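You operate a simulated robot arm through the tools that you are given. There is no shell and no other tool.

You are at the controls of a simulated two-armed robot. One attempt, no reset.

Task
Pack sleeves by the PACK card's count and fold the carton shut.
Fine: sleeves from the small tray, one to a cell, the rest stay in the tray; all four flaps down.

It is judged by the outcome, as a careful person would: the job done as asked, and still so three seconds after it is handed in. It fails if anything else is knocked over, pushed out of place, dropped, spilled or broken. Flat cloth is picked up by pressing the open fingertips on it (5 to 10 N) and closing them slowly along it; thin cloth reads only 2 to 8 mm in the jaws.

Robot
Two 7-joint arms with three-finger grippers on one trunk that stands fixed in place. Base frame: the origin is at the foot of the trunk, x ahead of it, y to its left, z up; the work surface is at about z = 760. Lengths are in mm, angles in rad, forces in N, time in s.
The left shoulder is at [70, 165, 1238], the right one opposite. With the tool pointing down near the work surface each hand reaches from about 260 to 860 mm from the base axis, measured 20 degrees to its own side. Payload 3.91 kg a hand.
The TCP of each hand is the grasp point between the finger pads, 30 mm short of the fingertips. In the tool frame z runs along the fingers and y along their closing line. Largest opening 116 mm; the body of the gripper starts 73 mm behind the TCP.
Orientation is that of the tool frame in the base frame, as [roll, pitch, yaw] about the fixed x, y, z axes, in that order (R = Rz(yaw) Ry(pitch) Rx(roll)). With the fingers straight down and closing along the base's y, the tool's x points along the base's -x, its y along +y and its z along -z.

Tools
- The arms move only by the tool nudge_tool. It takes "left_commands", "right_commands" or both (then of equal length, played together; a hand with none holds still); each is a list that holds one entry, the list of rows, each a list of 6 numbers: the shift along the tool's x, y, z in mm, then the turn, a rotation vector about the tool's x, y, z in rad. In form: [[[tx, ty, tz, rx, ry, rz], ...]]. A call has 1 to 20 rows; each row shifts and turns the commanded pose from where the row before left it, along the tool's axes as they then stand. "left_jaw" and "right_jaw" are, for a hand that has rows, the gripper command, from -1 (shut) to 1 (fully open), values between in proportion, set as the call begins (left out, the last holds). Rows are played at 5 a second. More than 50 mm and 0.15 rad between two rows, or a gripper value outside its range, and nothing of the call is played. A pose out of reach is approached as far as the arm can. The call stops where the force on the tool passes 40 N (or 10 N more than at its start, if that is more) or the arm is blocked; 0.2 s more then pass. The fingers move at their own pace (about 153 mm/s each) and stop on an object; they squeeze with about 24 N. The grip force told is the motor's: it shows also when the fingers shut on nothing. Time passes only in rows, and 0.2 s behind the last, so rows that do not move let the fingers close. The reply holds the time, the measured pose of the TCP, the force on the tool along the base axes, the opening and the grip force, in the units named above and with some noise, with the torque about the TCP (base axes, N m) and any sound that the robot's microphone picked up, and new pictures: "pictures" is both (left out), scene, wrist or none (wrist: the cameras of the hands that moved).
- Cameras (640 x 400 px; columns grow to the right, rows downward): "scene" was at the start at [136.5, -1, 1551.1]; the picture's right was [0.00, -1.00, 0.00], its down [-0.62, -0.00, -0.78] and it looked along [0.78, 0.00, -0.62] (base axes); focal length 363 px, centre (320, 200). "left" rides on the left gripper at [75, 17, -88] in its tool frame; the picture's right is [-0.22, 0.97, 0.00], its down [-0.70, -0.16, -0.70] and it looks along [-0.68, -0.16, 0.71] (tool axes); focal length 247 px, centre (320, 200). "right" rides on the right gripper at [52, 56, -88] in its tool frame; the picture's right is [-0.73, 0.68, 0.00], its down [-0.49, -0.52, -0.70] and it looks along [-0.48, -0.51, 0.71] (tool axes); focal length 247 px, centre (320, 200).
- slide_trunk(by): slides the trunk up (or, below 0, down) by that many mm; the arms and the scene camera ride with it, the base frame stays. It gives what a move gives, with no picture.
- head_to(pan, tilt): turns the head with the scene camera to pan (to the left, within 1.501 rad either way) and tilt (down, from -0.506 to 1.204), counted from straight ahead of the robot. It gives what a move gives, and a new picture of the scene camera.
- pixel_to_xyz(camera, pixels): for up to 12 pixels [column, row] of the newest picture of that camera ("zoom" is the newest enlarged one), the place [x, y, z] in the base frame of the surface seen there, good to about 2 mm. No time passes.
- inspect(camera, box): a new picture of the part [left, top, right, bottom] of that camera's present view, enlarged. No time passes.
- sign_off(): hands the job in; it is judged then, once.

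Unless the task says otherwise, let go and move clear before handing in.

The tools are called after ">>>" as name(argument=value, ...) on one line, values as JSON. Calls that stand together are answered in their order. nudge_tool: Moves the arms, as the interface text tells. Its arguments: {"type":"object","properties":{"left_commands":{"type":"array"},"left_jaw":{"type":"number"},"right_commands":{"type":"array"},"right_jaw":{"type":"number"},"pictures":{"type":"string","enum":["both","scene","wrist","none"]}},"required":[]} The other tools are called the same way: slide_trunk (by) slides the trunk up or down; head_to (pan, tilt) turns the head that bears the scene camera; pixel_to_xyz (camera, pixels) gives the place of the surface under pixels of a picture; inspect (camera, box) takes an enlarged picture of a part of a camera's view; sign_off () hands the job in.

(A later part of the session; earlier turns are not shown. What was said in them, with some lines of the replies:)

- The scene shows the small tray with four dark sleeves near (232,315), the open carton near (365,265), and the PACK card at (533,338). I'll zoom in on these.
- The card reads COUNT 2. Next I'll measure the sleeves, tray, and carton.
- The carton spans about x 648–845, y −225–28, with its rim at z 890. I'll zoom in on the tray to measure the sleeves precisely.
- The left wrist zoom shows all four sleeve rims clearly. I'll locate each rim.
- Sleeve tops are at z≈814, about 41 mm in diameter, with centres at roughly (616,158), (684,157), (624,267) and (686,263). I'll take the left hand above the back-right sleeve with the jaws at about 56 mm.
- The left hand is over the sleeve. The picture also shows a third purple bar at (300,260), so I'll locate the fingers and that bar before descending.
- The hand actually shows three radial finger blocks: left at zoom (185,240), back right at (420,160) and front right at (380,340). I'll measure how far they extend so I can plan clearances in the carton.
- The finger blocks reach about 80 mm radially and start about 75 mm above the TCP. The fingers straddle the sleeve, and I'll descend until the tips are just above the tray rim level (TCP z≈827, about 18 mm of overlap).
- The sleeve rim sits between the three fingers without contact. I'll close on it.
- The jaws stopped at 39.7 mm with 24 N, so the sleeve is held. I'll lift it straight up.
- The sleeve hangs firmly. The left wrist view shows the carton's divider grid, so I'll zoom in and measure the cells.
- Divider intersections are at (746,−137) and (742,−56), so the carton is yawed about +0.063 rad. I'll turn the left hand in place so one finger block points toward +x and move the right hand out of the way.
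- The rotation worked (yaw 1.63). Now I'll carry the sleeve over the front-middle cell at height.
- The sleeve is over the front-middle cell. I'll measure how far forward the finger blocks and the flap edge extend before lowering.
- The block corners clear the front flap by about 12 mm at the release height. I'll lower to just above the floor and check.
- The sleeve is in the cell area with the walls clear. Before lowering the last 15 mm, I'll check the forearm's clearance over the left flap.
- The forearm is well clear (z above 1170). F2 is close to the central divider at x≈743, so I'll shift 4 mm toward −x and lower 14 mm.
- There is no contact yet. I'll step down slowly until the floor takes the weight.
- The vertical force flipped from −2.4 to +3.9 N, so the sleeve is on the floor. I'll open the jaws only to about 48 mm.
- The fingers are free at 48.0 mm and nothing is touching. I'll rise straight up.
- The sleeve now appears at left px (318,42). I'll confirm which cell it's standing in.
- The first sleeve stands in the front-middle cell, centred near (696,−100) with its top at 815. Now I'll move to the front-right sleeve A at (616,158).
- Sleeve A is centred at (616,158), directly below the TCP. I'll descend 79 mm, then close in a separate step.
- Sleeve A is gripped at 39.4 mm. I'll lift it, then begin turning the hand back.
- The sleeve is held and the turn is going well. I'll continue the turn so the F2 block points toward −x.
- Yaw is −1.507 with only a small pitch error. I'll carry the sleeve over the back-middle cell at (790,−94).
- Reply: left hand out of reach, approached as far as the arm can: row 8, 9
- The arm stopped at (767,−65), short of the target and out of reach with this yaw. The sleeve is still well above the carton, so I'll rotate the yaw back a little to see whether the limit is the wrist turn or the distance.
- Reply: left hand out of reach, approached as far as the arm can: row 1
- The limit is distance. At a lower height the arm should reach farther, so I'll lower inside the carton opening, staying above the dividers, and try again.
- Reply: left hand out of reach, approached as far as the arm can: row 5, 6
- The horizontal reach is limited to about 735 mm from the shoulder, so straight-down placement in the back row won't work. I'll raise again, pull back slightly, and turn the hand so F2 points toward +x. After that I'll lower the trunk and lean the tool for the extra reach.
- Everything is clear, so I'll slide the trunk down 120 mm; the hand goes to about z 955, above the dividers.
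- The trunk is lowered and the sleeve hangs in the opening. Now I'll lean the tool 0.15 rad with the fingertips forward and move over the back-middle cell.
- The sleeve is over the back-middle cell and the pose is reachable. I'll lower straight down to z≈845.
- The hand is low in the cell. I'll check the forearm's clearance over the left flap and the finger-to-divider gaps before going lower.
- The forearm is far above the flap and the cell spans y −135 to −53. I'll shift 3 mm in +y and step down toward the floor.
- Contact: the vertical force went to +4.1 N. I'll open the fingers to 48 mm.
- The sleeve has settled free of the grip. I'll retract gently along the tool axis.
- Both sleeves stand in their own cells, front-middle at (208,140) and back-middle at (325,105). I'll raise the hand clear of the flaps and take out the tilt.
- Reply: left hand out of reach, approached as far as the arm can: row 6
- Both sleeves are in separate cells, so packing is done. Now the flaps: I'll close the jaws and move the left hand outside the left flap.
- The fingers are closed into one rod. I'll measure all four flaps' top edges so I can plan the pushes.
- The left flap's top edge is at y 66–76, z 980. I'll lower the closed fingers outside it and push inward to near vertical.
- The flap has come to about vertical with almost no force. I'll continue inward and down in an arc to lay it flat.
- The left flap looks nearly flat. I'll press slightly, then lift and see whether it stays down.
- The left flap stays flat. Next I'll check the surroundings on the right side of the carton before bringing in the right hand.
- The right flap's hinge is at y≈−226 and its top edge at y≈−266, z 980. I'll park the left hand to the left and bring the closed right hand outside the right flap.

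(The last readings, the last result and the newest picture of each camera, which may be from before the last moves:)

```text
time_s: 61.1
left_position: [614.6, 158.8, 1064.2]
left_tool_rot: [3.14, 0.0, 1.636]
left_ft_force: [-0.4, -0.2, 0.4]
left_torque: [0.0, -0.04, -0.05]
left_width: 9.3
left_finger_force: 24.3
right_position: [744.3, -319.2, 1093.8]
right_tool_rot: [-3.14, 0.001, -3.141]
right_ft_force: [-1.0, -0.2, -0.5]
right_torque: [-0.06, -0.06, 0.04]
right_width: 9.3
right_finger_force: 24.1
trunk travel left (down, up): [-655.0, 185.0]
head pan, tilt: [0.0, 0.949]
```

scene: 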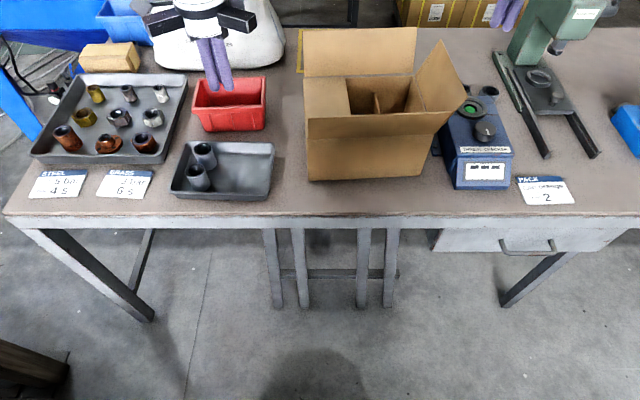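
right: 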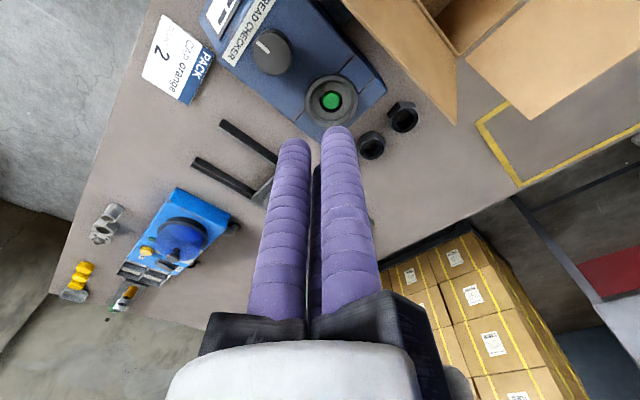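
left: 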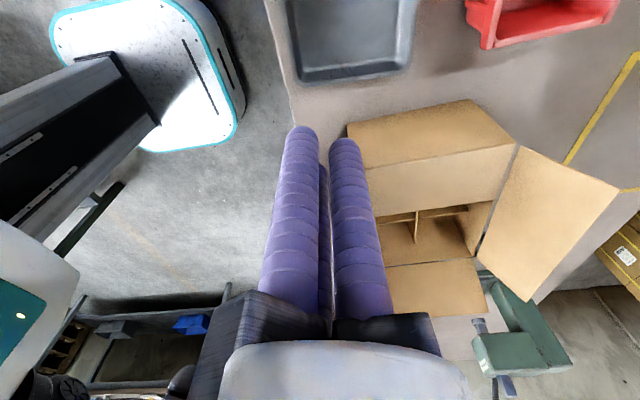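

The right hand is outside the flap. I'll lower it and push the right flap inward to vertical.

>>> nudge_tool(right_commands=[[[0, 0, 40, 0, 0, 0], [0, 0, 40, 0, 0, 0], [0, 0, 29, 0, 0, 0], [0, 14, 0, 0, 0, 0], [0, 14, 0, 0, 0, 0], [0, 14, 0, 0, 0, 0], [0, 14, 0, 0, 0, 0], [0, 14, 0, 0, 0, 0], [0, 0, 0, 0, 0, 0]]])

```text
time_s: 63.1
left_position: [617.2, 156.4, 1062.0]
left_tool_rot: [-3.141, -0.002, 1.636]
left_ft_force: [0.5, 0.1, -0.8]
left_torque: [0.0, -0.02, 0.01]
left_width: 9.6
left_finger_force: 23.6
right_position: [744.6, -249.4, 984.4]
right_tool_rot: [-3.141, -0.002, 3.14]
right_ft_force: [-0.1, -0.6, 0.0]
right_torque: [0.03, 0.01, 0.06]
right_width: 9.2
right_finger_force: 24.1
trunk travel left (down, up): [-655.0, 185.0]
head pan, tilt: [0.0, 0.949]
```

scene: 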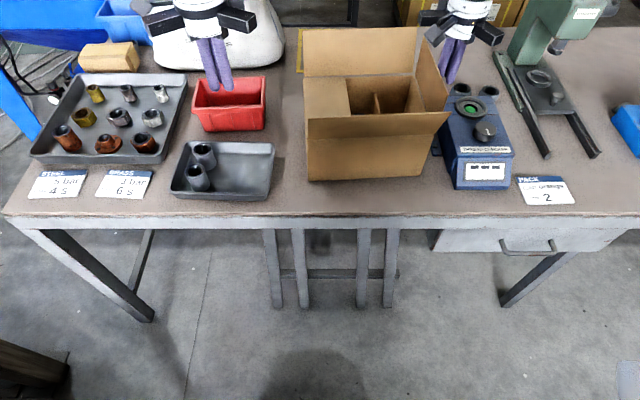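
right: 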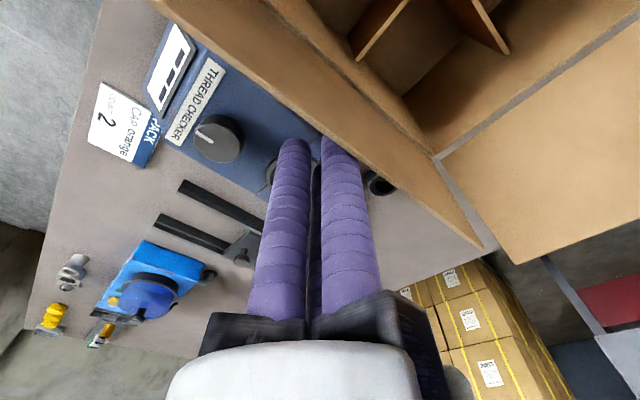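

The right flap is nearly vertical. I'll continue the arc inward and down.

>>> nudge_tool(right_commands=[[[0, 15, 0, 0, 0, 0], [0, 15, 0, 0, 0, 0], [0, 13, 3, 0, 0, 0], [0, 13, 6, 0, 0, 0], [0, 12, 13, 0, 0, 0], [0, 12, 16, 0, 0, 0], [0, 6, 10, 0, 0, 0], [0, 4, 7, 0, 0, 0], [0, 0, 3, 0, 0, 0], [0, 0, 2, 0, 0, 0], [0, 0, 0, 0, 0, 0]]])

>>> nudge_tool(right_commands=[[[0, 0, -30, 0, 0, 0], [0, 0, -40, 0, 0, 0], [0, 0, -40, 0, 0, 0], [0, 0, 0, 0, 0, 0]]])

```text
time_s: 65.5
left_position: [617.0, 157.0, 1062.0]
left_tool_rot: [3.141, 0.001, 1.637]
left_ft_force: [-0.2, -0.3, -0.4]
left_torque: [0.02, 0.0, 0.04]
left_width: 9.4
left_finger_force: 23.5
right_position: [745.2, -160.0, 925.1]
right_tool_rot: [3.142, 0.001, 3.139]
right_ft_force: [0.2, 0.1, -0.3]
right_torque: [0.03, 0.01, 0.0]
right_width: 9.3
right_finger_force: 24.5
trunk travel left (down, up): [-655.0, 185.0]
head pan, tilt: [0.0, 0.949]
```

scene: 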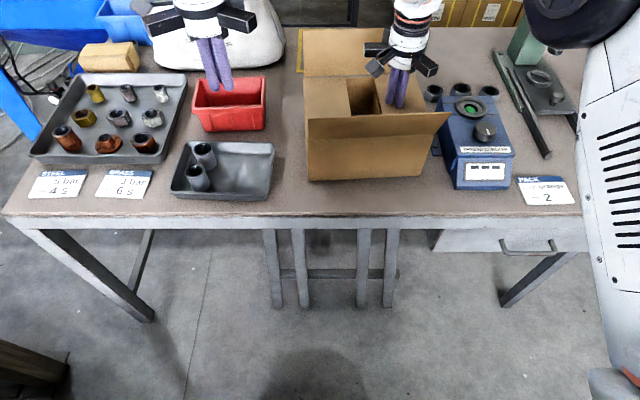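
right: 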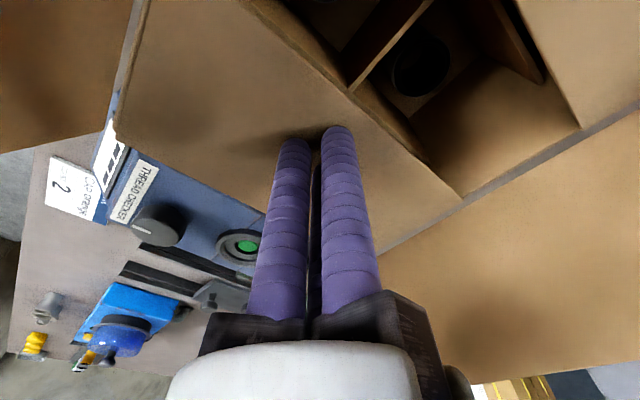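

```text
time_s: 66.5
left_position: [616.7, 158.0, 1062.7]
left_tool_rot: [3.14, 0.001, 1.635]
left_ft_force: [-0.5, 0.3, -1.0]
left_torque: [0.0, -0.02, -0.01]
left_width: 9.5
left_finger_force: 24.4
right_position: [743.3, -159.7, 1034.9]
right_tool_rot: [3.141, 0.0, 3.141]
right_ft_force: [0.9, -0.3, -0.1]
right_torque: [0.02, 0.03, 0.01]
right_width: 9.4
right_finger_force: 24.2
trunk travel left (down, up): [-655.0, 185.0]
head pan, tilt: [0.0, 0.949]
```

scene: 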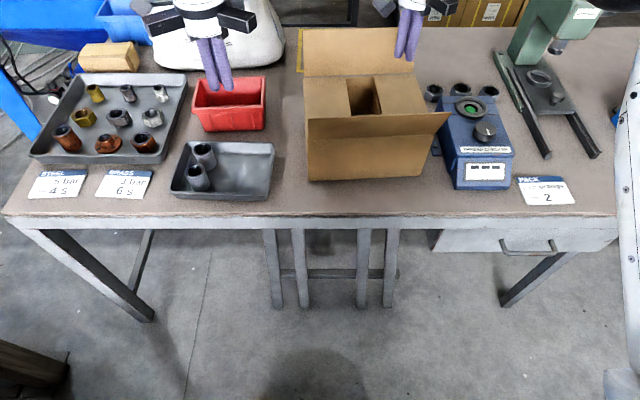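
right: 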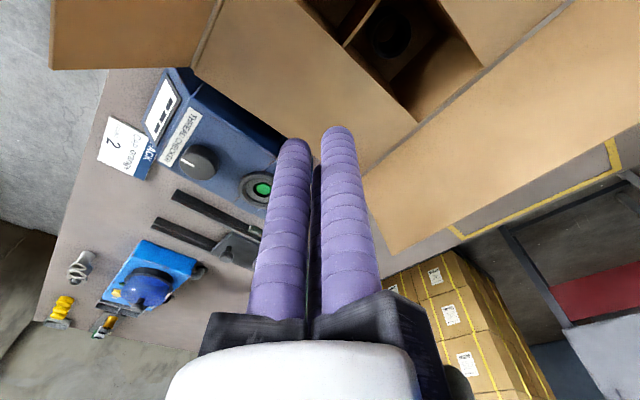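

Both side flaps are down. Now I'll move the right hand over the front flap to its outer (robot) side.

>>> nudge_tool(right_commands=[[[0, 0, -15, 0, 0, 0], [36, 13, 0, 0, 0, 0], [36, 13, 0, 0, 0, 0], [36, 13, 0, 0, 0, 0], [36, 13, 0, 0, 0, 0], [36, 13, 0, 0, 0, 0], [0, 0, 0, 0, 0, 0]]])

>>> inspect(camera="scene", box=[290, 0, 482, 190])

```text
time_s: 68.1
left_position: [617.7, 156.6, 1062.0]
left_tool_rot: [-3.141, -0.001, 1.635]
left_ft_force: [1.0, 0.2, 0.0]
left_torque: [0.03, 0.0, -0.03]
left_width: 9.5
left_finger_force: 23.7
right_position: [566.0, -97.0, 1046.5]
right_tool_rot: [3.141, 0.0, 3.141]
right_ft_force: [0.7, -0.6, 0.0]
right_torque: [0.03, 0.01, 0.02]
right_width: 9.3
right_finger_force: 24.4
trunk travel left (down, up): [-655.0, 185.0]
head pan, tilt: [0.0, 0.949]
```

scene: 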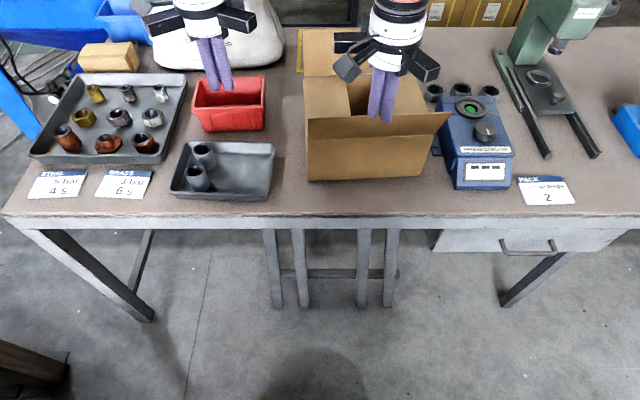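
right: 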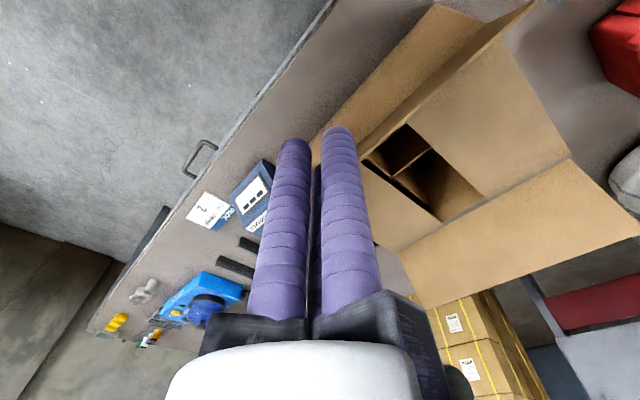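

```text
2.11 times, centred on (386, 95) of scene
```

zoom: 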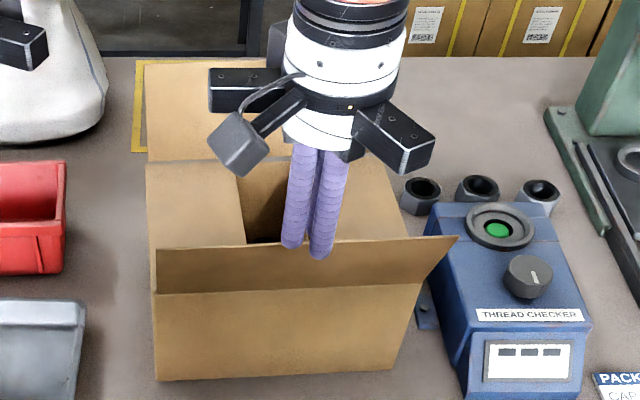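

The fingers are on the robot side of the front flap. I'll lower and push it toward +x.

>>> nudge_tool(right_commands=[[[2, 0, 30, 0, 0, 0], [0, 0, 31, 0, 0, 0], [-13, 0, 0, 0, 0, 0], [-13, 0, 0, 0, 0, 0], [-13, 0, 0, 0, 0, 0], [-13, 0, 0, 0, 0, 0], [-12, 0, 0, 0, 0, 0], [0, 0, 0, 0, 0, 0]]])

```text
time_s: 69.9
left_position: [615.3, 157.2, 1063.0]
left_tool_rot: [-3.141, 0.001, 1.636]
left_ft_force: [0.3, -0.1, -0.3]
left_torque: [0.0, 0.02, 0.01]
left_width: 9.2
left_finger_force: 24.1
right_position: [630.5, -94.6, 988.1]
right_tool_rot: [3.14, 0.001, 3.138]
right_ft_force: [-0.5, -0.1, 0.5]
right_torque: [0.01, 0.0, 0.02]
right_width: 9.2
right_finger_force: 24.2
trunk travel left (down, up): [-655.0, 185.0]
head pan, tilt: [0.0, 0.949]
```

scene: 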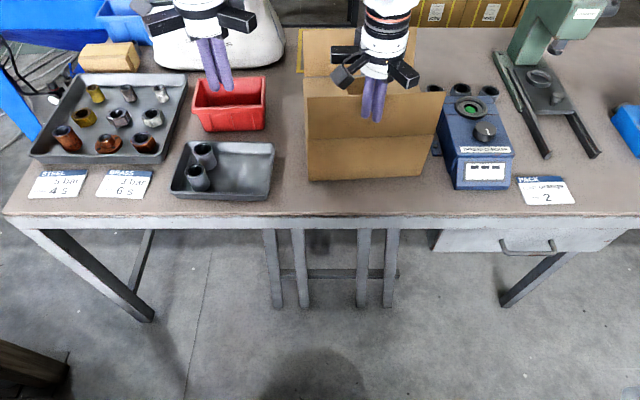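
right: 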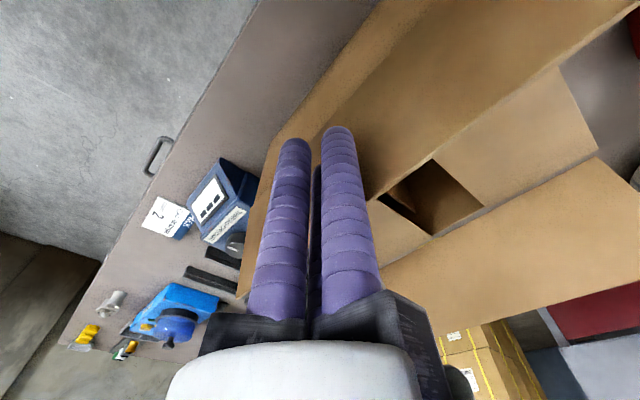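

The front flap is now about vertical. I'll continue the arc to fold it down.

>>> nudge_tool(right_commands=[[[-15, 0, 0, 0, 0, 0], [-15, 0, 0, 0, 0, 0], [-13, 0, 4, 0, 0, 0], [-13, 0, 7, 0, 0, 0], [-12, 0, 13, 0, 0, 0], [-12, 0, 15, 0, 0, 0], [-6, 0, 10, 0, 0, 0], [-4, 0, 6, 0, 0, 0], [0, 0, 3, 0, 0, 0], [0, 0, 2, 0, 0, 0], [0, 0, 0, 0, 0, 0]]])

```text
time_s: 72.3
left_position: [615.1, 157.1, 1062.7]
left_tool_rot: [3.141, -0.001, 1.635]
left_ft_force: [-0.7, 0.3, 0.9]
left_torque: [-0.01, 0.0, 0.0]
left_width: 9.1
left_finger_force: 24.2
right_position: [717.0, -94.6, 927.9]
right_tool_rot: [3.141, 0.002, 3.139]
right_ft_force: [-0.3, -0.2, 1.3]
right_torque: [-0.03, 0.03, -0.04]
right_width: 9.5
right_finger_force: 23.9
trunk travel left (down, up): [-655.0, 185.0]
head pan, tilt: [0.0, 0.949]
```

scene: 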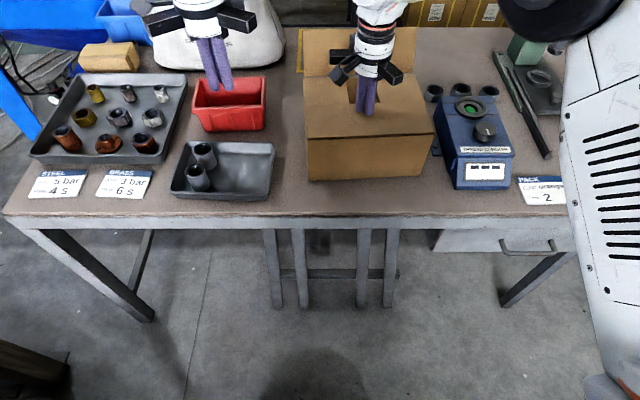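
right: 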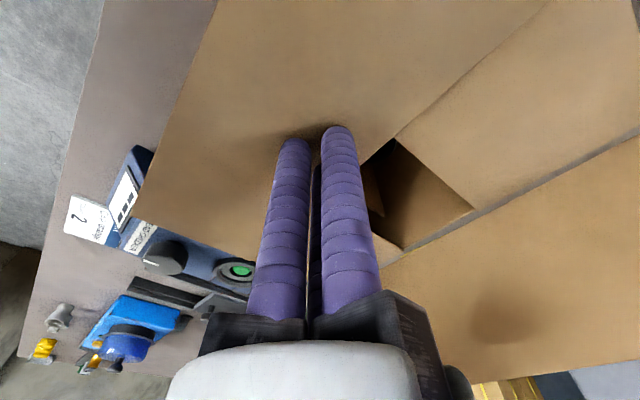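

The front flap lies down. I'll raise the right hand, then tilt it forward so the fingertips can reach behind the back flap.

>>> nudge_tool(right_commands=[[[0, 0, -30, 0, 0, 0], [0, 0, -50, 0, 0, 0], [0, 0, -50, 0, 0, 0], [0, 0, 0, 0, -0.15, 0], [0, 0, 0, 0, -0.15, 0], [0, 0, 0, 0, -0.15, 0], [0, 0, 0, 0, -0.15, 0], [0, 0, 0, 0, -0.15, 0], [0, 0, 0, 0, 0, 0]]])

>>> inspect(camera="scene", box=[280, 0, 480, 190])

```text
time_s: 74.3
left_position: [616.7, 157.9, 1063.2]
left_tool_rot: [-3.141, -0.001, 1.635]
left_ft_force: [0.3, -0.1, 0.3]
left_torque: [0.0, 0.04, -0.01]
left_width: 9.5
left_finger_force: 24.3
right_position: [718.4, -96.3, 1057.8]
right_tool_rot: [-3.139, 0.752, 3.14]
right_ft_force: [0.0, -0.4, -0.3]
right_torque: [0.03, 0.01, -0.01]
right_width: 9.0
right_finger_force: 23.8
trunk travel left (down, up): [-655.0, 185.0]
head pan, tilt: [0.0, 0.949]
```

scene: 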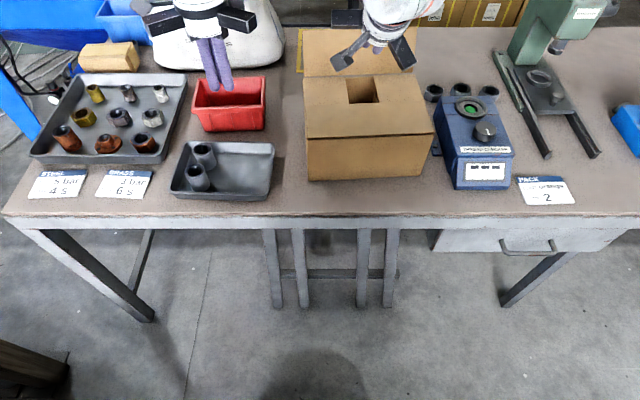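
right: 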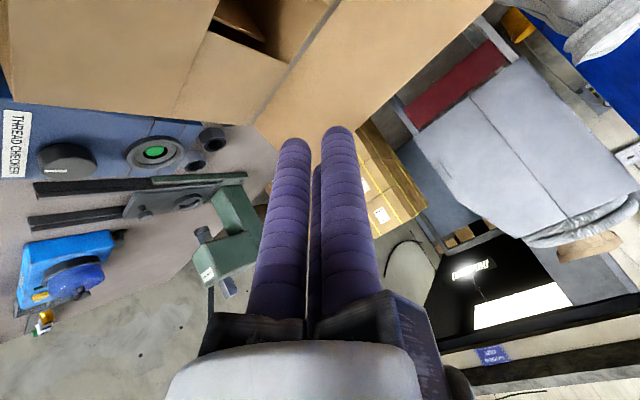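

```text
2.11 times, centred on (380, 95) of scene
```

zoom: 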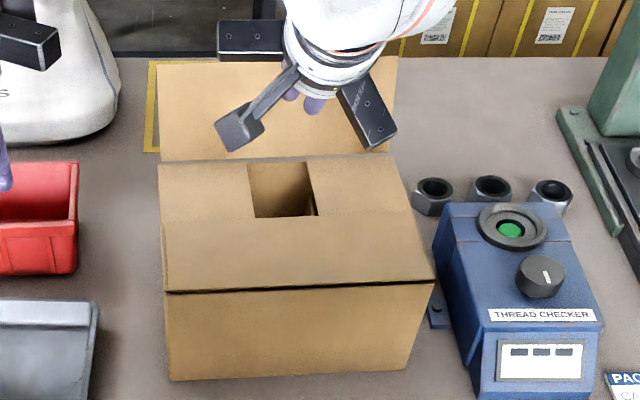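

Three flaps are down and only the back one is up, with its edge near x 877–890, z 983. I'll move the tilted hand forward over it, then down behind it.

>>> nudge_tool(right_commands=[[[-25.2, 0, 23.6, 0, 0, 0], [-25.2, 0, 23.6, 0, 0, 0], [-25.2, 0, 23.6, 0, 0, 0], [-25.2, 0, 23.6, 0, 0, 0], [-25.2, 0, 23.6, 0, 0, 0], [-25.2, 0, 23.6, 0, 0, 0], [0, 0, 0, 0, 0, 0]]])

```text
time_s: 75.9
left_position: [616.1, 158.1, 1063.1]
left_tool_rot: [3.14, 0.001, 1.634]
left_ft_force: [0.7, 0.7, -0.9]
left_torque: [-0.03, -0.02, 0.03]
left_width: 9.4
left_finger_force: 24.2
right_position: [924.3, -93.6, 1059.5]
right_tool_rot: [-3.141, 0.75, 3.139]
right_ft_force: [-0.6, 0.0, 0.2]
right_torque: [-0.02, 0.0, 0.01]
right_width: 9.2
right_finger_force: 23.7
trunk travel left (down, up): [-655.0, 185.0]
head pan, tilt: [0.0, 0.949]
```

scene: 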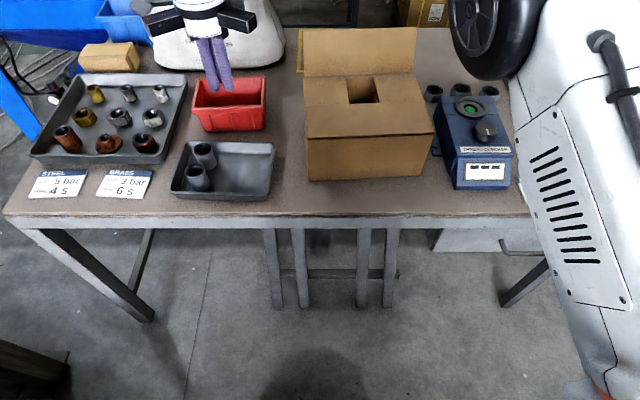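
right: 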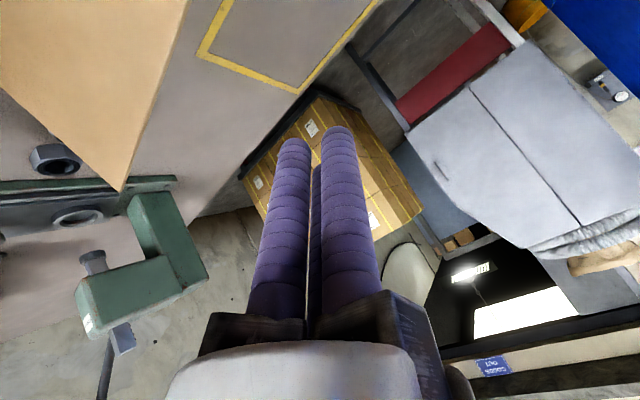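

The hand is past the flap edge. I'll tilt the head up to see it before lowering.

>>> head_to(pan=0.0, tilt=0.72)

>>> inspect(camera="scene", box=[280, 20, 520, 180])

```text
time_s: 76.6
left_position: [617.1, 158.6, 1063.3]
left_tool_rot: [-3.142, -0.001, 1.635]
left_ft_force: [-1.4, 0.2, -0.4]
left_torque: [-0.02, 0.0, 0.0]
left_width: 9.8
left_finger_force: 23.9
right_position: [925.6, -93.3, 1057.1]
right_tool_rot: [-3.142, 0.75, 3.14]
right_ft_force: [0.1, -0.1, -0.2]
right_torque: [0.01, -0.04, 0.02]
right_width: 9.1
right_finger_force: 24.0
trunk travel left (down, up): [-655.0, 185.0]
head pan, tilt: [0.0, 0.721]
```

scene: 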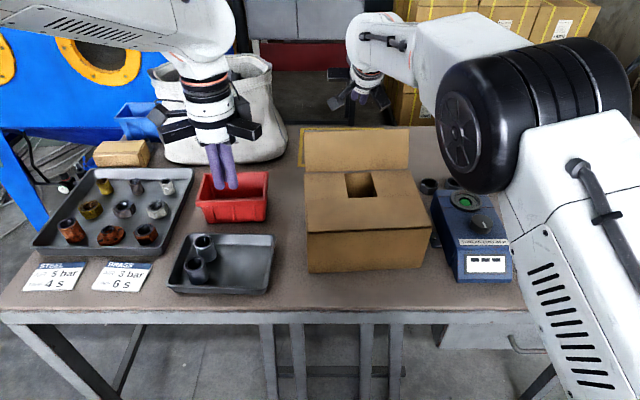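

```text
2.50 times, centred on (400, 100) of scene
```

zoom: 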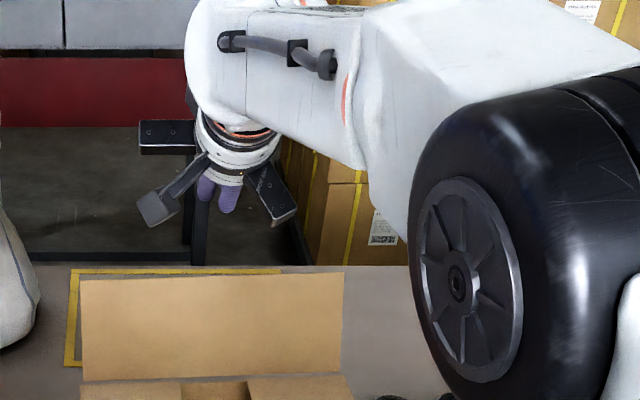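

The hand is clear behind the back flap. I'll lower it 71 mm so the fingers sit behind the flap's edge.

>>> pixel_to_xyz(camera="scene", pixels=[[475, 185], [445, 130], [378, 100], [340, 105]])

>>> nudge_tool(right_commands=[[[16.2, 0, 17.4, 0, 0, 0], [16.2, 0, 17.4, 0, 0, 0], [16.2, 0, 17.4, 0, 0, 0], [0, 0, 0, 0, 0, 0]]])

>>> inspect(camera="scene", box=[280, 20, 520, 180])

```text
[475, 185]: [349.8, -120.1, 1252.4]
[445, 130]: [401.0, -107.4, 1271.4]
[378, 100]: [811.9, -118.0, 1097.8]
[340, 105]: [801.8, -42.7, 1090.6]
```

```text
time_s: 77.6
left_position: [616.7, 158.0, 1064.5]
left_tool_rot: [3.141, 0.002, 1.635]
left_ft_force: [-0.6, 0.2, 0.2]
left_torque: [-0.03, 0.03, 0.01]
left_width: 9.5
left_finger_force: 24.2
right_position: [924.5, -96.0, 987.1]
right_tool_rot: [3.141, 0.752, 3.138]
right_ft_force: [0.4, -0.7, -0.1]
right_torque: [-0.03, 0.01, 0.0]
right_width: 9.4
right_finger_force: 23.8
trunk travel left (down, up): [-655.0, 185.0]
head pan, tilt: [0.0, 0.721]
```

scene: 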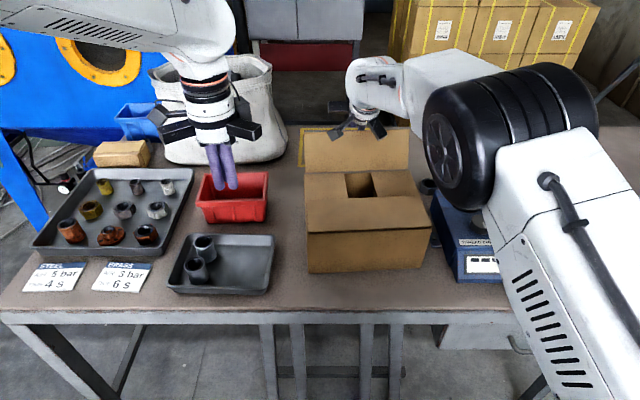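
right: 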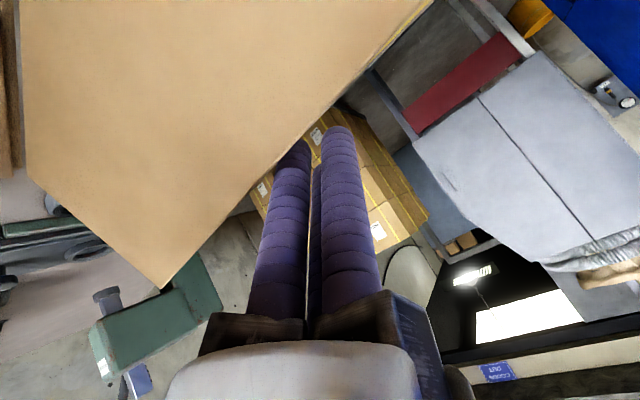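

```text
2.50 times, centred on (400, 100) of scene
```

zoom: 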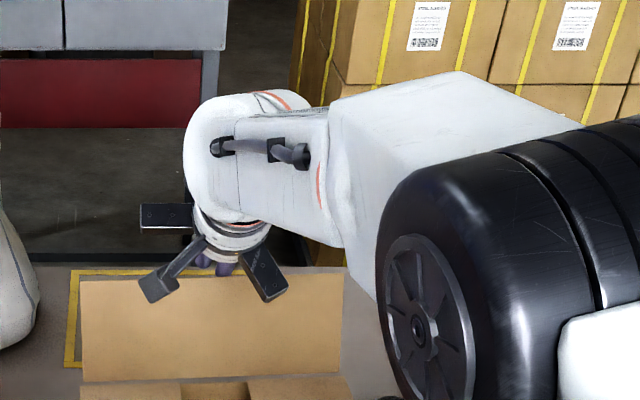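

The fingers are behind the back flap. I'll pull straight toward −x in small steps.

>>> nudge_tool(right_commands=[[[9.5, 0, -8.9, 0, 0, 0], [9.5, 0, -8.9, 0, 0, 0], [9.5, 0, -8.9, 0, 0, 0], [9.5, 0, -8.9, 0, 0, 0], [9.5, 0, -8.9, 0, 0, 0], [9.5, 0, -8.9, 0, 0, 0], [0, 0, 0, 0, 0, 0]]])

>>> inspect(camera="scene", box=[280, 60, 520, 220])

```text
time_s: 79.2
left_position: [617.6, 158.3, 1063.7]
left_tool_rot: [3.141, 0.0, 1.636]
left_ft_force: [-0.1, 0.4, 0.6]
left_torque: [0.0, 0.0, -0.01]
left_width: 9.0
left_finger_force: 24.1
right_position: [846.5, -96.0, 987.2]
right_tool_rot: [-3.141, 0.748, -3.141]
right_ft_force: [-0.4, 0.8, -0.3]
right_torque: [-0.01, 0.01, 0.0]
right_width: 9.5
right_finger_force: 24.1
trunk travel left (down, up): [-655.0, 185.0]
head pan, tilt: [0.0, 0.721]
```

scene: 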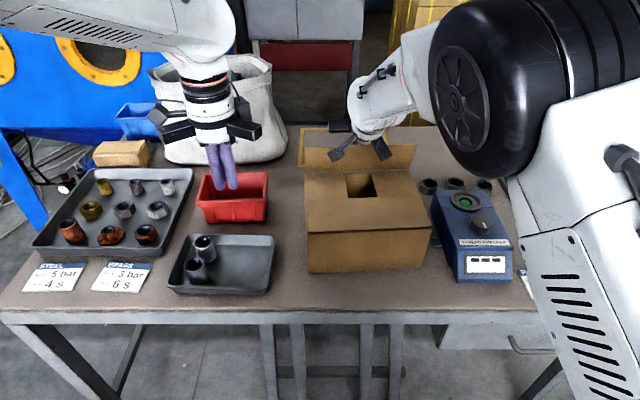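
right: 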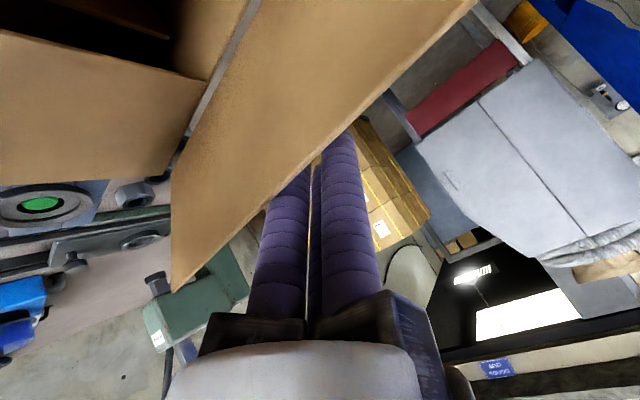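

```text
2.50 times, centred on (400, 140) of scene
```

zoom: 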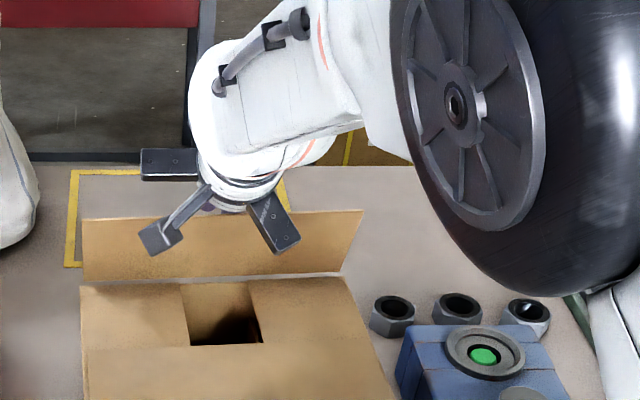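

The back flap is following and leaning inward. I'll continue pulling, then press down along the arc.

>>> nudge_tool(right_commands=[[[11.6, 0, -8.1, 0, 0, 0], [11.6, 0, -8.1, 0, 0, 0], [11.6, 0, -8.1, 0, 0, 0], [11.6, 0, -8.1, 0, 0, 0], [11, 0, 0.8, 0, 0, 0], [11, 0, 0.8, 0, 0, 0], [0, 0, 0, 0, 0, 0]]])

>>> inspect(camera="scene", box=[280, 80, 520, 240])

```text
time_s: 80.8
left_position: [615.8, 158.4, 1062.8]
left_tool_rot: [3.141, -0.001, 1.636]
left_ft_force: [0.7, -0.2, -1.0]
left_torque: [-0.03, 0.0, -0.02]
left_width: 9.5
left_finger_force: 23.9
right_position: [775.5, -106.3, 953.8]
right_tool_rot: [3.115, 0.734, 3.101]
right_ft_force: [0.7, -0.5, 1.0]
right_torque: [-0.01, 0.02, -0.03]
right_width: 9.3
right_finger_force: 24.1
trunk travel left (down, up): [-655.0, 185.0]
head pan, tilt: [0.0, 0.721]
```

scene: 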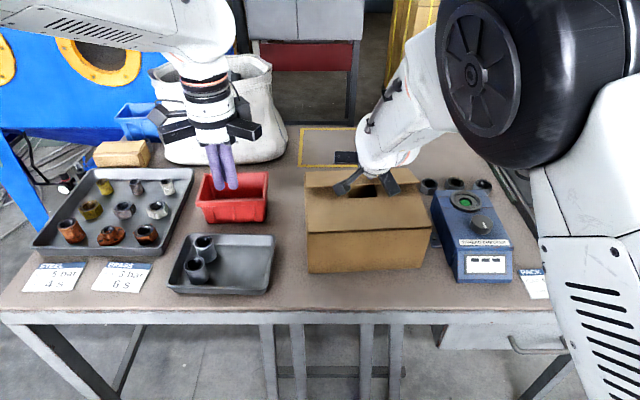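
right: 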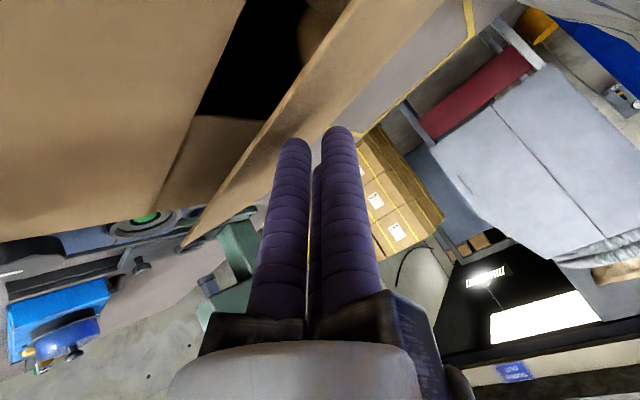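

```text
2.50 times, centred on (400, 160) of scene
```

zoom: 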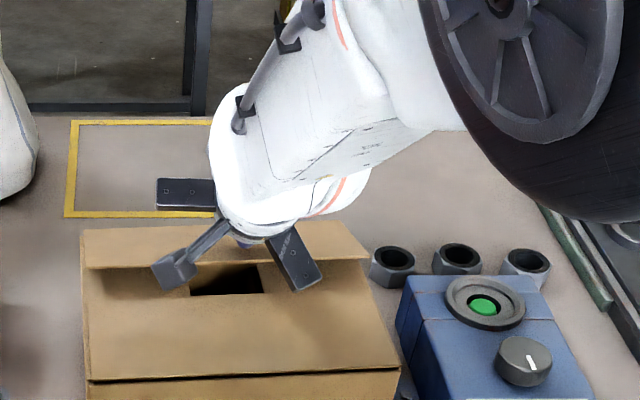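

The pose drifted a little (y −106, small roll and yaw) at near-zero force. I'll hold for a moment to see whether it settles.

>>> nudge_tool(right_commands=[[[0, 0, 0, 0, 0, 0], [0, 0, 0, 0, 0, 0], [0, 0, 0, 0, 0, 0]]], pictures="wrist")

```text
time_s: 81.6
left_position: [616.4, 157.5, 1063.4]
left_tool_rot: [-3.142, -0.001, 1.635]
left_ft_force: [0.6, 0.0, 0.2]
left_torque: [-0.01, 0.03, 0.0]
left_width: 9.2
left_finger_force: 24.3
right_position: [777.1, -105.4, 957.8]
right_tool_rot: [3.111, 0.738, 3.101]
right_ft_force: [-1.2, -0.4, -0.6]
right_torque: [-0.01, 0.01, 0.0]
right_width: 9.2
right_finger_force: 24.1
trunk travel left (down, up): [-655.0, 185.0]
head pan, tilt: [0.0, 0.721]
```

right: 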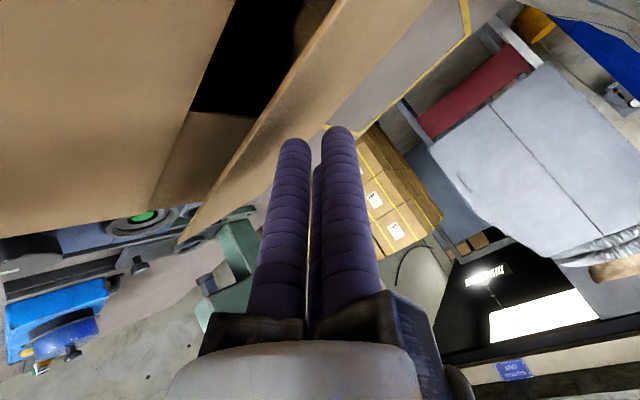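

The offset is steady, which suggests a wrist joint near its limit at this tilt. I'll measure the flap's angle before uprighting the tool.

>>> pixel_to_xyz(camera="zoom", pixels=[[95, 266], [360, 258], [88, 232], [325, 222], [130, 250], [120, 290], [330, 300], [340, 235]])

```text
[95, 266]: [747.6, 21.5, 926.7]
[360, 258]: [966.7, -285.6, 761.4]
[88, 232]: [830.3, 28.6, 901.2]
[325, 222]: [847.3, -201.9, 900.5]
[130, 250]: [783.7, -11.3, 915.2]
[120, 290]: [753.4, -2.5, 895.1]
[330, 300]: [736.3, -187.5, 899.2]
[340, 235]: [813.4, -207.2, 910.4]
```

The flap is already only about 19° above flat. I'll make the tool more upright and press gently down.

>>> nudge_tool(right_commands=[[[0, 0, 0, 0, 0.15, 0], [0, 0, 0, 0, 0.15, 0], [2.6, 0, 5.6, 0, 0, 0], [2.6, 0, 5.6, 0, 0, 0], [2.6, 0, 5.6, 0, 0, 0], [0, 0, 0, 0, 0, 0]]])

>>> inspect(camera="scene", box=[280, 80, 520, 240])

```text
time_s: 83.0
left_position: [615.9, 156.8, 1063.7]
left_tool_rot: [3.141, -0.001, 1.636]
left_ft_force: [-0.5, -0.3, -0.7]
left_torque: [0.0, 0.0, -0.05]
left_width: 9.2
left_finger_force: 23.8
right_position: [776.0, -95.7, 944.3]
right_tool_rot: [3.141, 0.45, 3.14]
right_ft_force: [0.3, -0.7, 0.6]
right_torque: [-0.01, -0.01, 0.04]
right_width: 9.2
right_finger_force: 24.2
trunk travel left (down, up): [-655.0, 185.0]
head pan, tilt: [0.0, 0.721]
```

scene: 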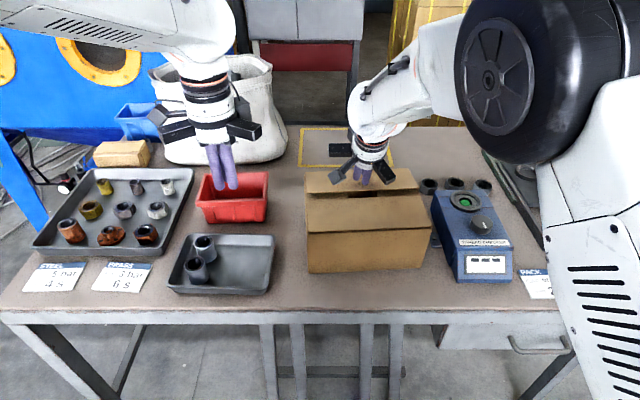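
right: 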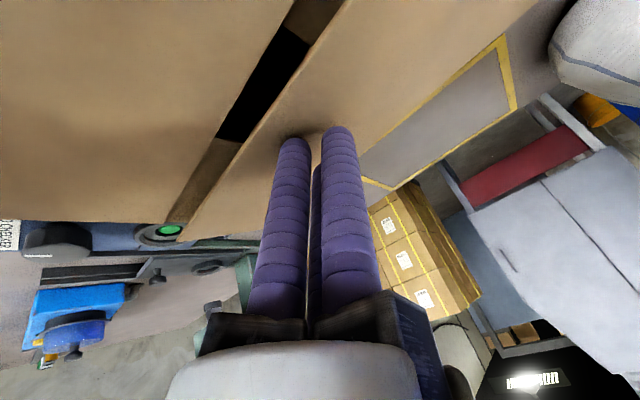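

```text
2.50 times, centred on (400, 160) of scene
```

zoom: 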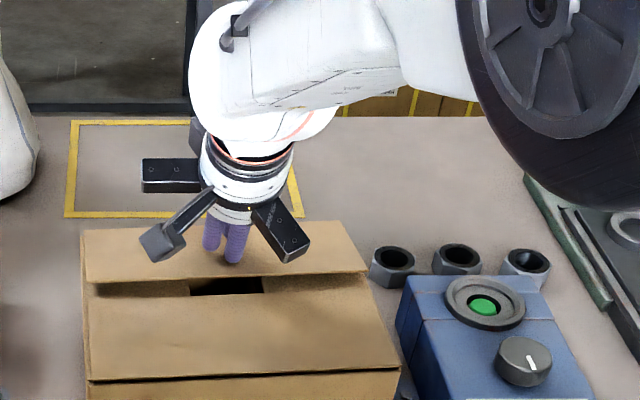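

The pose recovered and the flap is lower. I'll press down a bit more until there is light contact.

>>> nudge_tool(right_commands=[[[1.7, 0, 3.6, 0, 0, 0], [1.7, 0, 3.6, 0, 0, 0], [1.3, 0, 2.7, 0, 0, 0], [0.9, 0, 1.8, 0, 0, 0], [0, 0, 0, 0, 0, 0]]], pictures="none")

>>> inspect(camera="scene", box=[280, 80, 520, 240])

```text
time_s: 84.2
left_position: [617.2, 157.0, 1062.0]
left_tool_rot: [3.141, 0.001, 1.634]
left_ft_force: [0.8, -1.4, 0.0]
left_torque: [-0.02, 0.01, 0.0]
left_width: 9.2
left_finger_force: 23.5
right_position: [776.0, -95.7, 931.3]
right_tool_rot: [-3.142, 0.449, 3.141]
right_ft_force: [-0.3, 0.5, 0.6]
right_torque: [-0.01, 0.0, -0.03]
right_width: 9.2
right_finger_force: 24.0
trunk travel left (down, up): [-655.0, 185.0]
head pan, tilt: [0.0, 0.721]
```

```text
2.50 times, centred on (400, 160) of scene
```

zoom: 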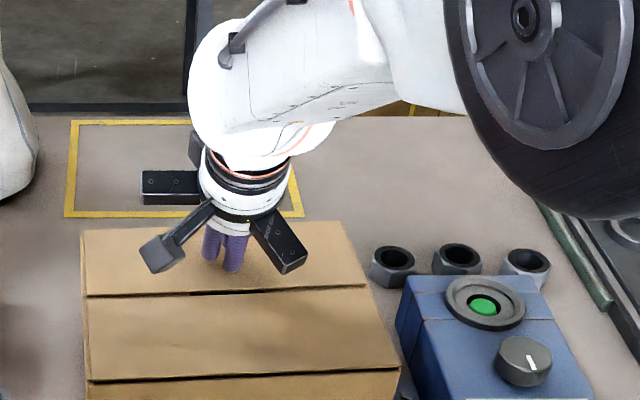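

>>> nudge_tool(right_commands=[[[0.9, 0, 1.8, 0, 0, 0], [0.9, 0, 1.8, 0, 0, 0], [0, 0, 0, 0, 0, 0]]], pictures="none")

>>> pixel_to_xyz(camera="zoom", pixels=[[95, 290], [355, 283], [90, 235], [335, 225], [110, 265], [120, 330], [370, 320], [240, 340]])

```text
time_s: 85.0
left_position: [616.3, 157.4, 1064.1]
left_tool_rot: [3.139, 0.0, 1.636]
left_ft_force: [-0.1, -0.2, 0.3]
left_torque: [0.02, -0.01, 0.0]
left_width: 9.3
left_finger_force: 23.6
right_position: [777.4, -95.5, 930.2]
right_tool_rot: [-3.141, 0.454, 3.14]
right_ft_force: [3.4, -1.3, 11.8]
right_torque: [-0.09, -0.08, 0.03]
right_width: 9.2
right_finger_force: 24.7
trunk travel left (down, up): [-655.0, 185.0]
head pan, tilt: [0.0, 0.721]
```

```text
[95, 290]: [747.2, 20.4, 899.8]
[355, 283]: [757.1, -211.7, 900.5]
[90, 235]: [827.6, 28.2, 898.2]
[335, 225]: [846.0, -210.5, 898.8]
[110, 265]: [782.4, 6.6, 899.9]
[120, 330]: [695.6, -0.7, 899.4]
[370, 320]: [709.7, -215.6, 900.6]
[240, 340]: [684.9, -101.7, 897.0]
```

All flap surfaces read z≈899, so the carton is shut. I'll lift the right hand away and upright it.

>>> nudge_tool(right_commands=[[[-8.7, 0, -18, 0, 0, 0], [-17.5, 0, -35.9, 0, 0, 0], [-17.5, 0, -35.9, 0, 0, 0], [-17.5, 0, -35.9, 0, 0, 0], [0, 0, 0, 0, 0.15, 0], [0, 0, 0, 0, 0.15, 0], [0, 0, 0, 0, 0.15, 0], [30, -20, 0, 0, 0, 0], [35, -30, 0, 0, 0, 0], [35, -30, 0, 0, 0, 0], [35, -35, 0, 0, 0, 0], [35, -35, 0, 0, 0, 0], [35, -35, 0, 0, 0, 0], [35, -35, 0, 0, 0, 0], [35, -35, 0, 0, 0, 0], [0, 0, 0, 0, 0, 0]]])

>>> inspect(camera="scene", box=[150, 80, 550, 330])

```text
time_s: 88.4
left_position: [617.8, 157.2, 1063.4]
left_tool_rot: [3.141, 0.0, 1.636]
left_ft_force: [-0.1, -0.1, -0.4]
left_torque: [0.0, -0.02, -0.05]
left_width: 9.3
left_finger_force: 24.4
right_position: [499.6, -351.4, 1064.5]
right_tool_rot: [-3.141, 0.001, 3.141]
right_ft_force: [-0.1, -0.4, 0.2]
right_torque: [0.01, 0.03, -0.02]
right_width: 8.9
right_finger_force: 23.6
trunk travel left (down, up): [-655.0, 185.0]
head pan, tilt: [0.0, 0.721]
```

scene: 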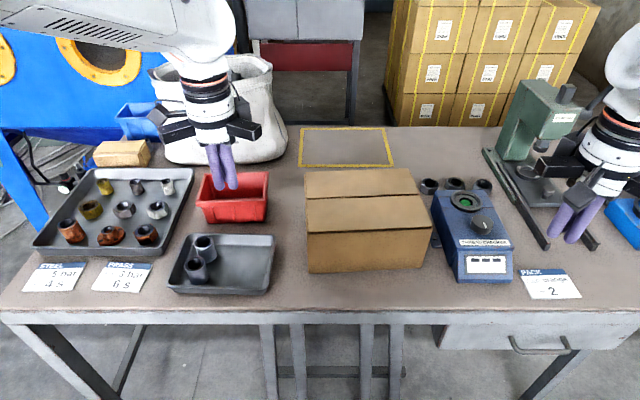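
right: 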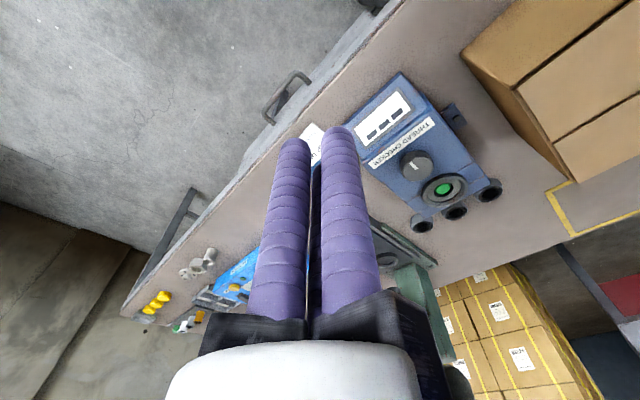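

```text
1.60 times, centred on (350, 205) of scene
```

zoom: 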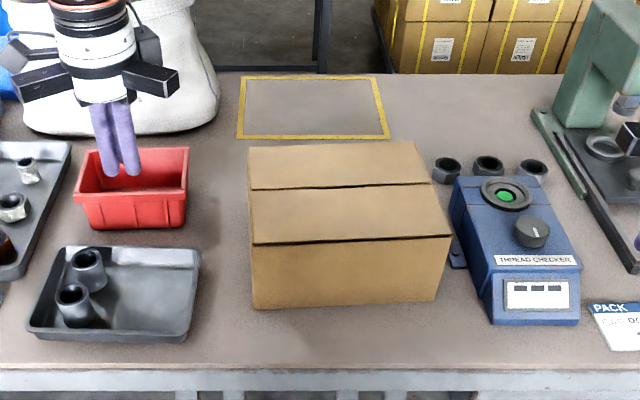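

The carton is closed, two sleeves remain upright in the tray, and nothing else looks disturbed. I'll run a last check that the flaps stay flat and the carton hasn't shifted.

>>> pixel_to_xyz(camera="zoom", pixels=[[255, 180], [420, 175], [260, 150], [410, 148], [260, 230], [435, 228], [340, 190], [254, 306], [436, 297], [88, 258], [72, 290]])

>>> nudge_tool(left_commands=[[[20, -20, -10, 0, 0, 0], [20, -20, -10, 0, 0, 0], [20, -20, -10, 0, 0, 0], [0, 0, 0, 0, 0, 0]]], pictures="scene")

>>> inspect(camera="scene", box=[290, 150, 450, 280])

```text
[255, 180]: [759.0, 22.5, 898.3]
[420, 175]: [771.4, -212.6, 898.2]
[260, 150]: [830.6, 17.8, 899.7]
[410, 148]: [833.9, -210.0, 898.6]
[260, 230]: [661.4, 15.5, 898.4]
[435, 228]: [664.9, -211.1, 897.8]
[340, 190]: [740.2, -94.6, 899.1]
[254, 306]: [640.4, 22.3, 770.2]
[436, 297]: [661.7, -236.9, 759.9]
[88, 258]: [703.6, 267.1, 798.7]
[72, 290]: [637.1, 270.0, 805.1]
```

```text
time_s: 89.4
left_position: [551.6, 215.9, 1092.9]
left_tool_rot: [-3.141, 0.0, 1.635]
left_ft_force: [-0.1, -0.7, -0.7]
left_torque: [0.0, -0.01, -0.03]
left_width: 9.1
left_finger_force: 23.6
right_position: [499.2, -350.5, 1064.0]
right_tool_rot: [3.14, -0.001, 3.141]
right_ft_force: [0.6, -0.5, 0.4]
right_torque: [-0.03, 0.02, 0.0]
right_width: 9.3
right_finger_force: 24.2
trunk travel left (down, up): [-655.0, 185.0]
head pan, tilt: [0.0, 0.721]
```

scene: 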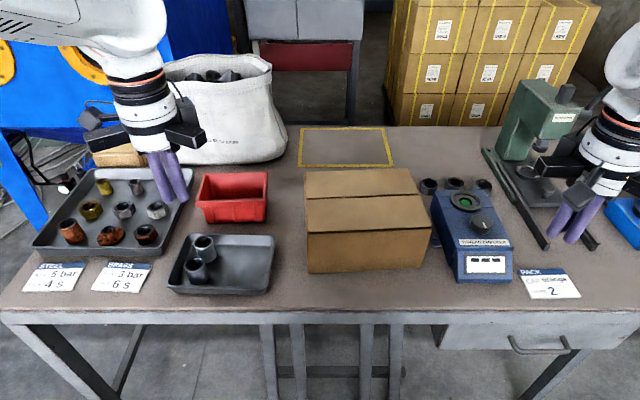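

```text
3.08 times, centred on (370, 215) of scene
```

zoom: 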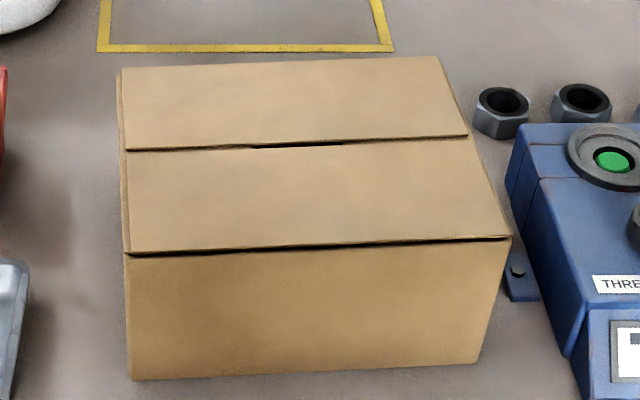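

All four flaps lie flat at z≈898–900, the carton is in its original place, two sleeves remain in the tray and both hands are clear. I'm handing the job in.

>>> sign_off()

```text
The job is handed in.
```

The job is handed in. Two sleeves, the count on the PACK card, are in the carton and all four flaps are folded down.

- **Sleeves:** they stand upright in the front-middle and back-middle cells, one to a cell. The other two sleeves are still upright in the small tray.
- **Carton:** the closed top measured flat at about z 899 across both outer flaps, with the two side flaps folded beneath. The carton showed no visible shift from where it started.
- **Surroundings:** nothing else on the bench looked moved or knocked over in the last picture. Both hands are empty and clear of the carton.

The PACK card also says "CAP orange". I saw no caps on the tray sleeves and the task asked only for the count, so I did nothing about caps.
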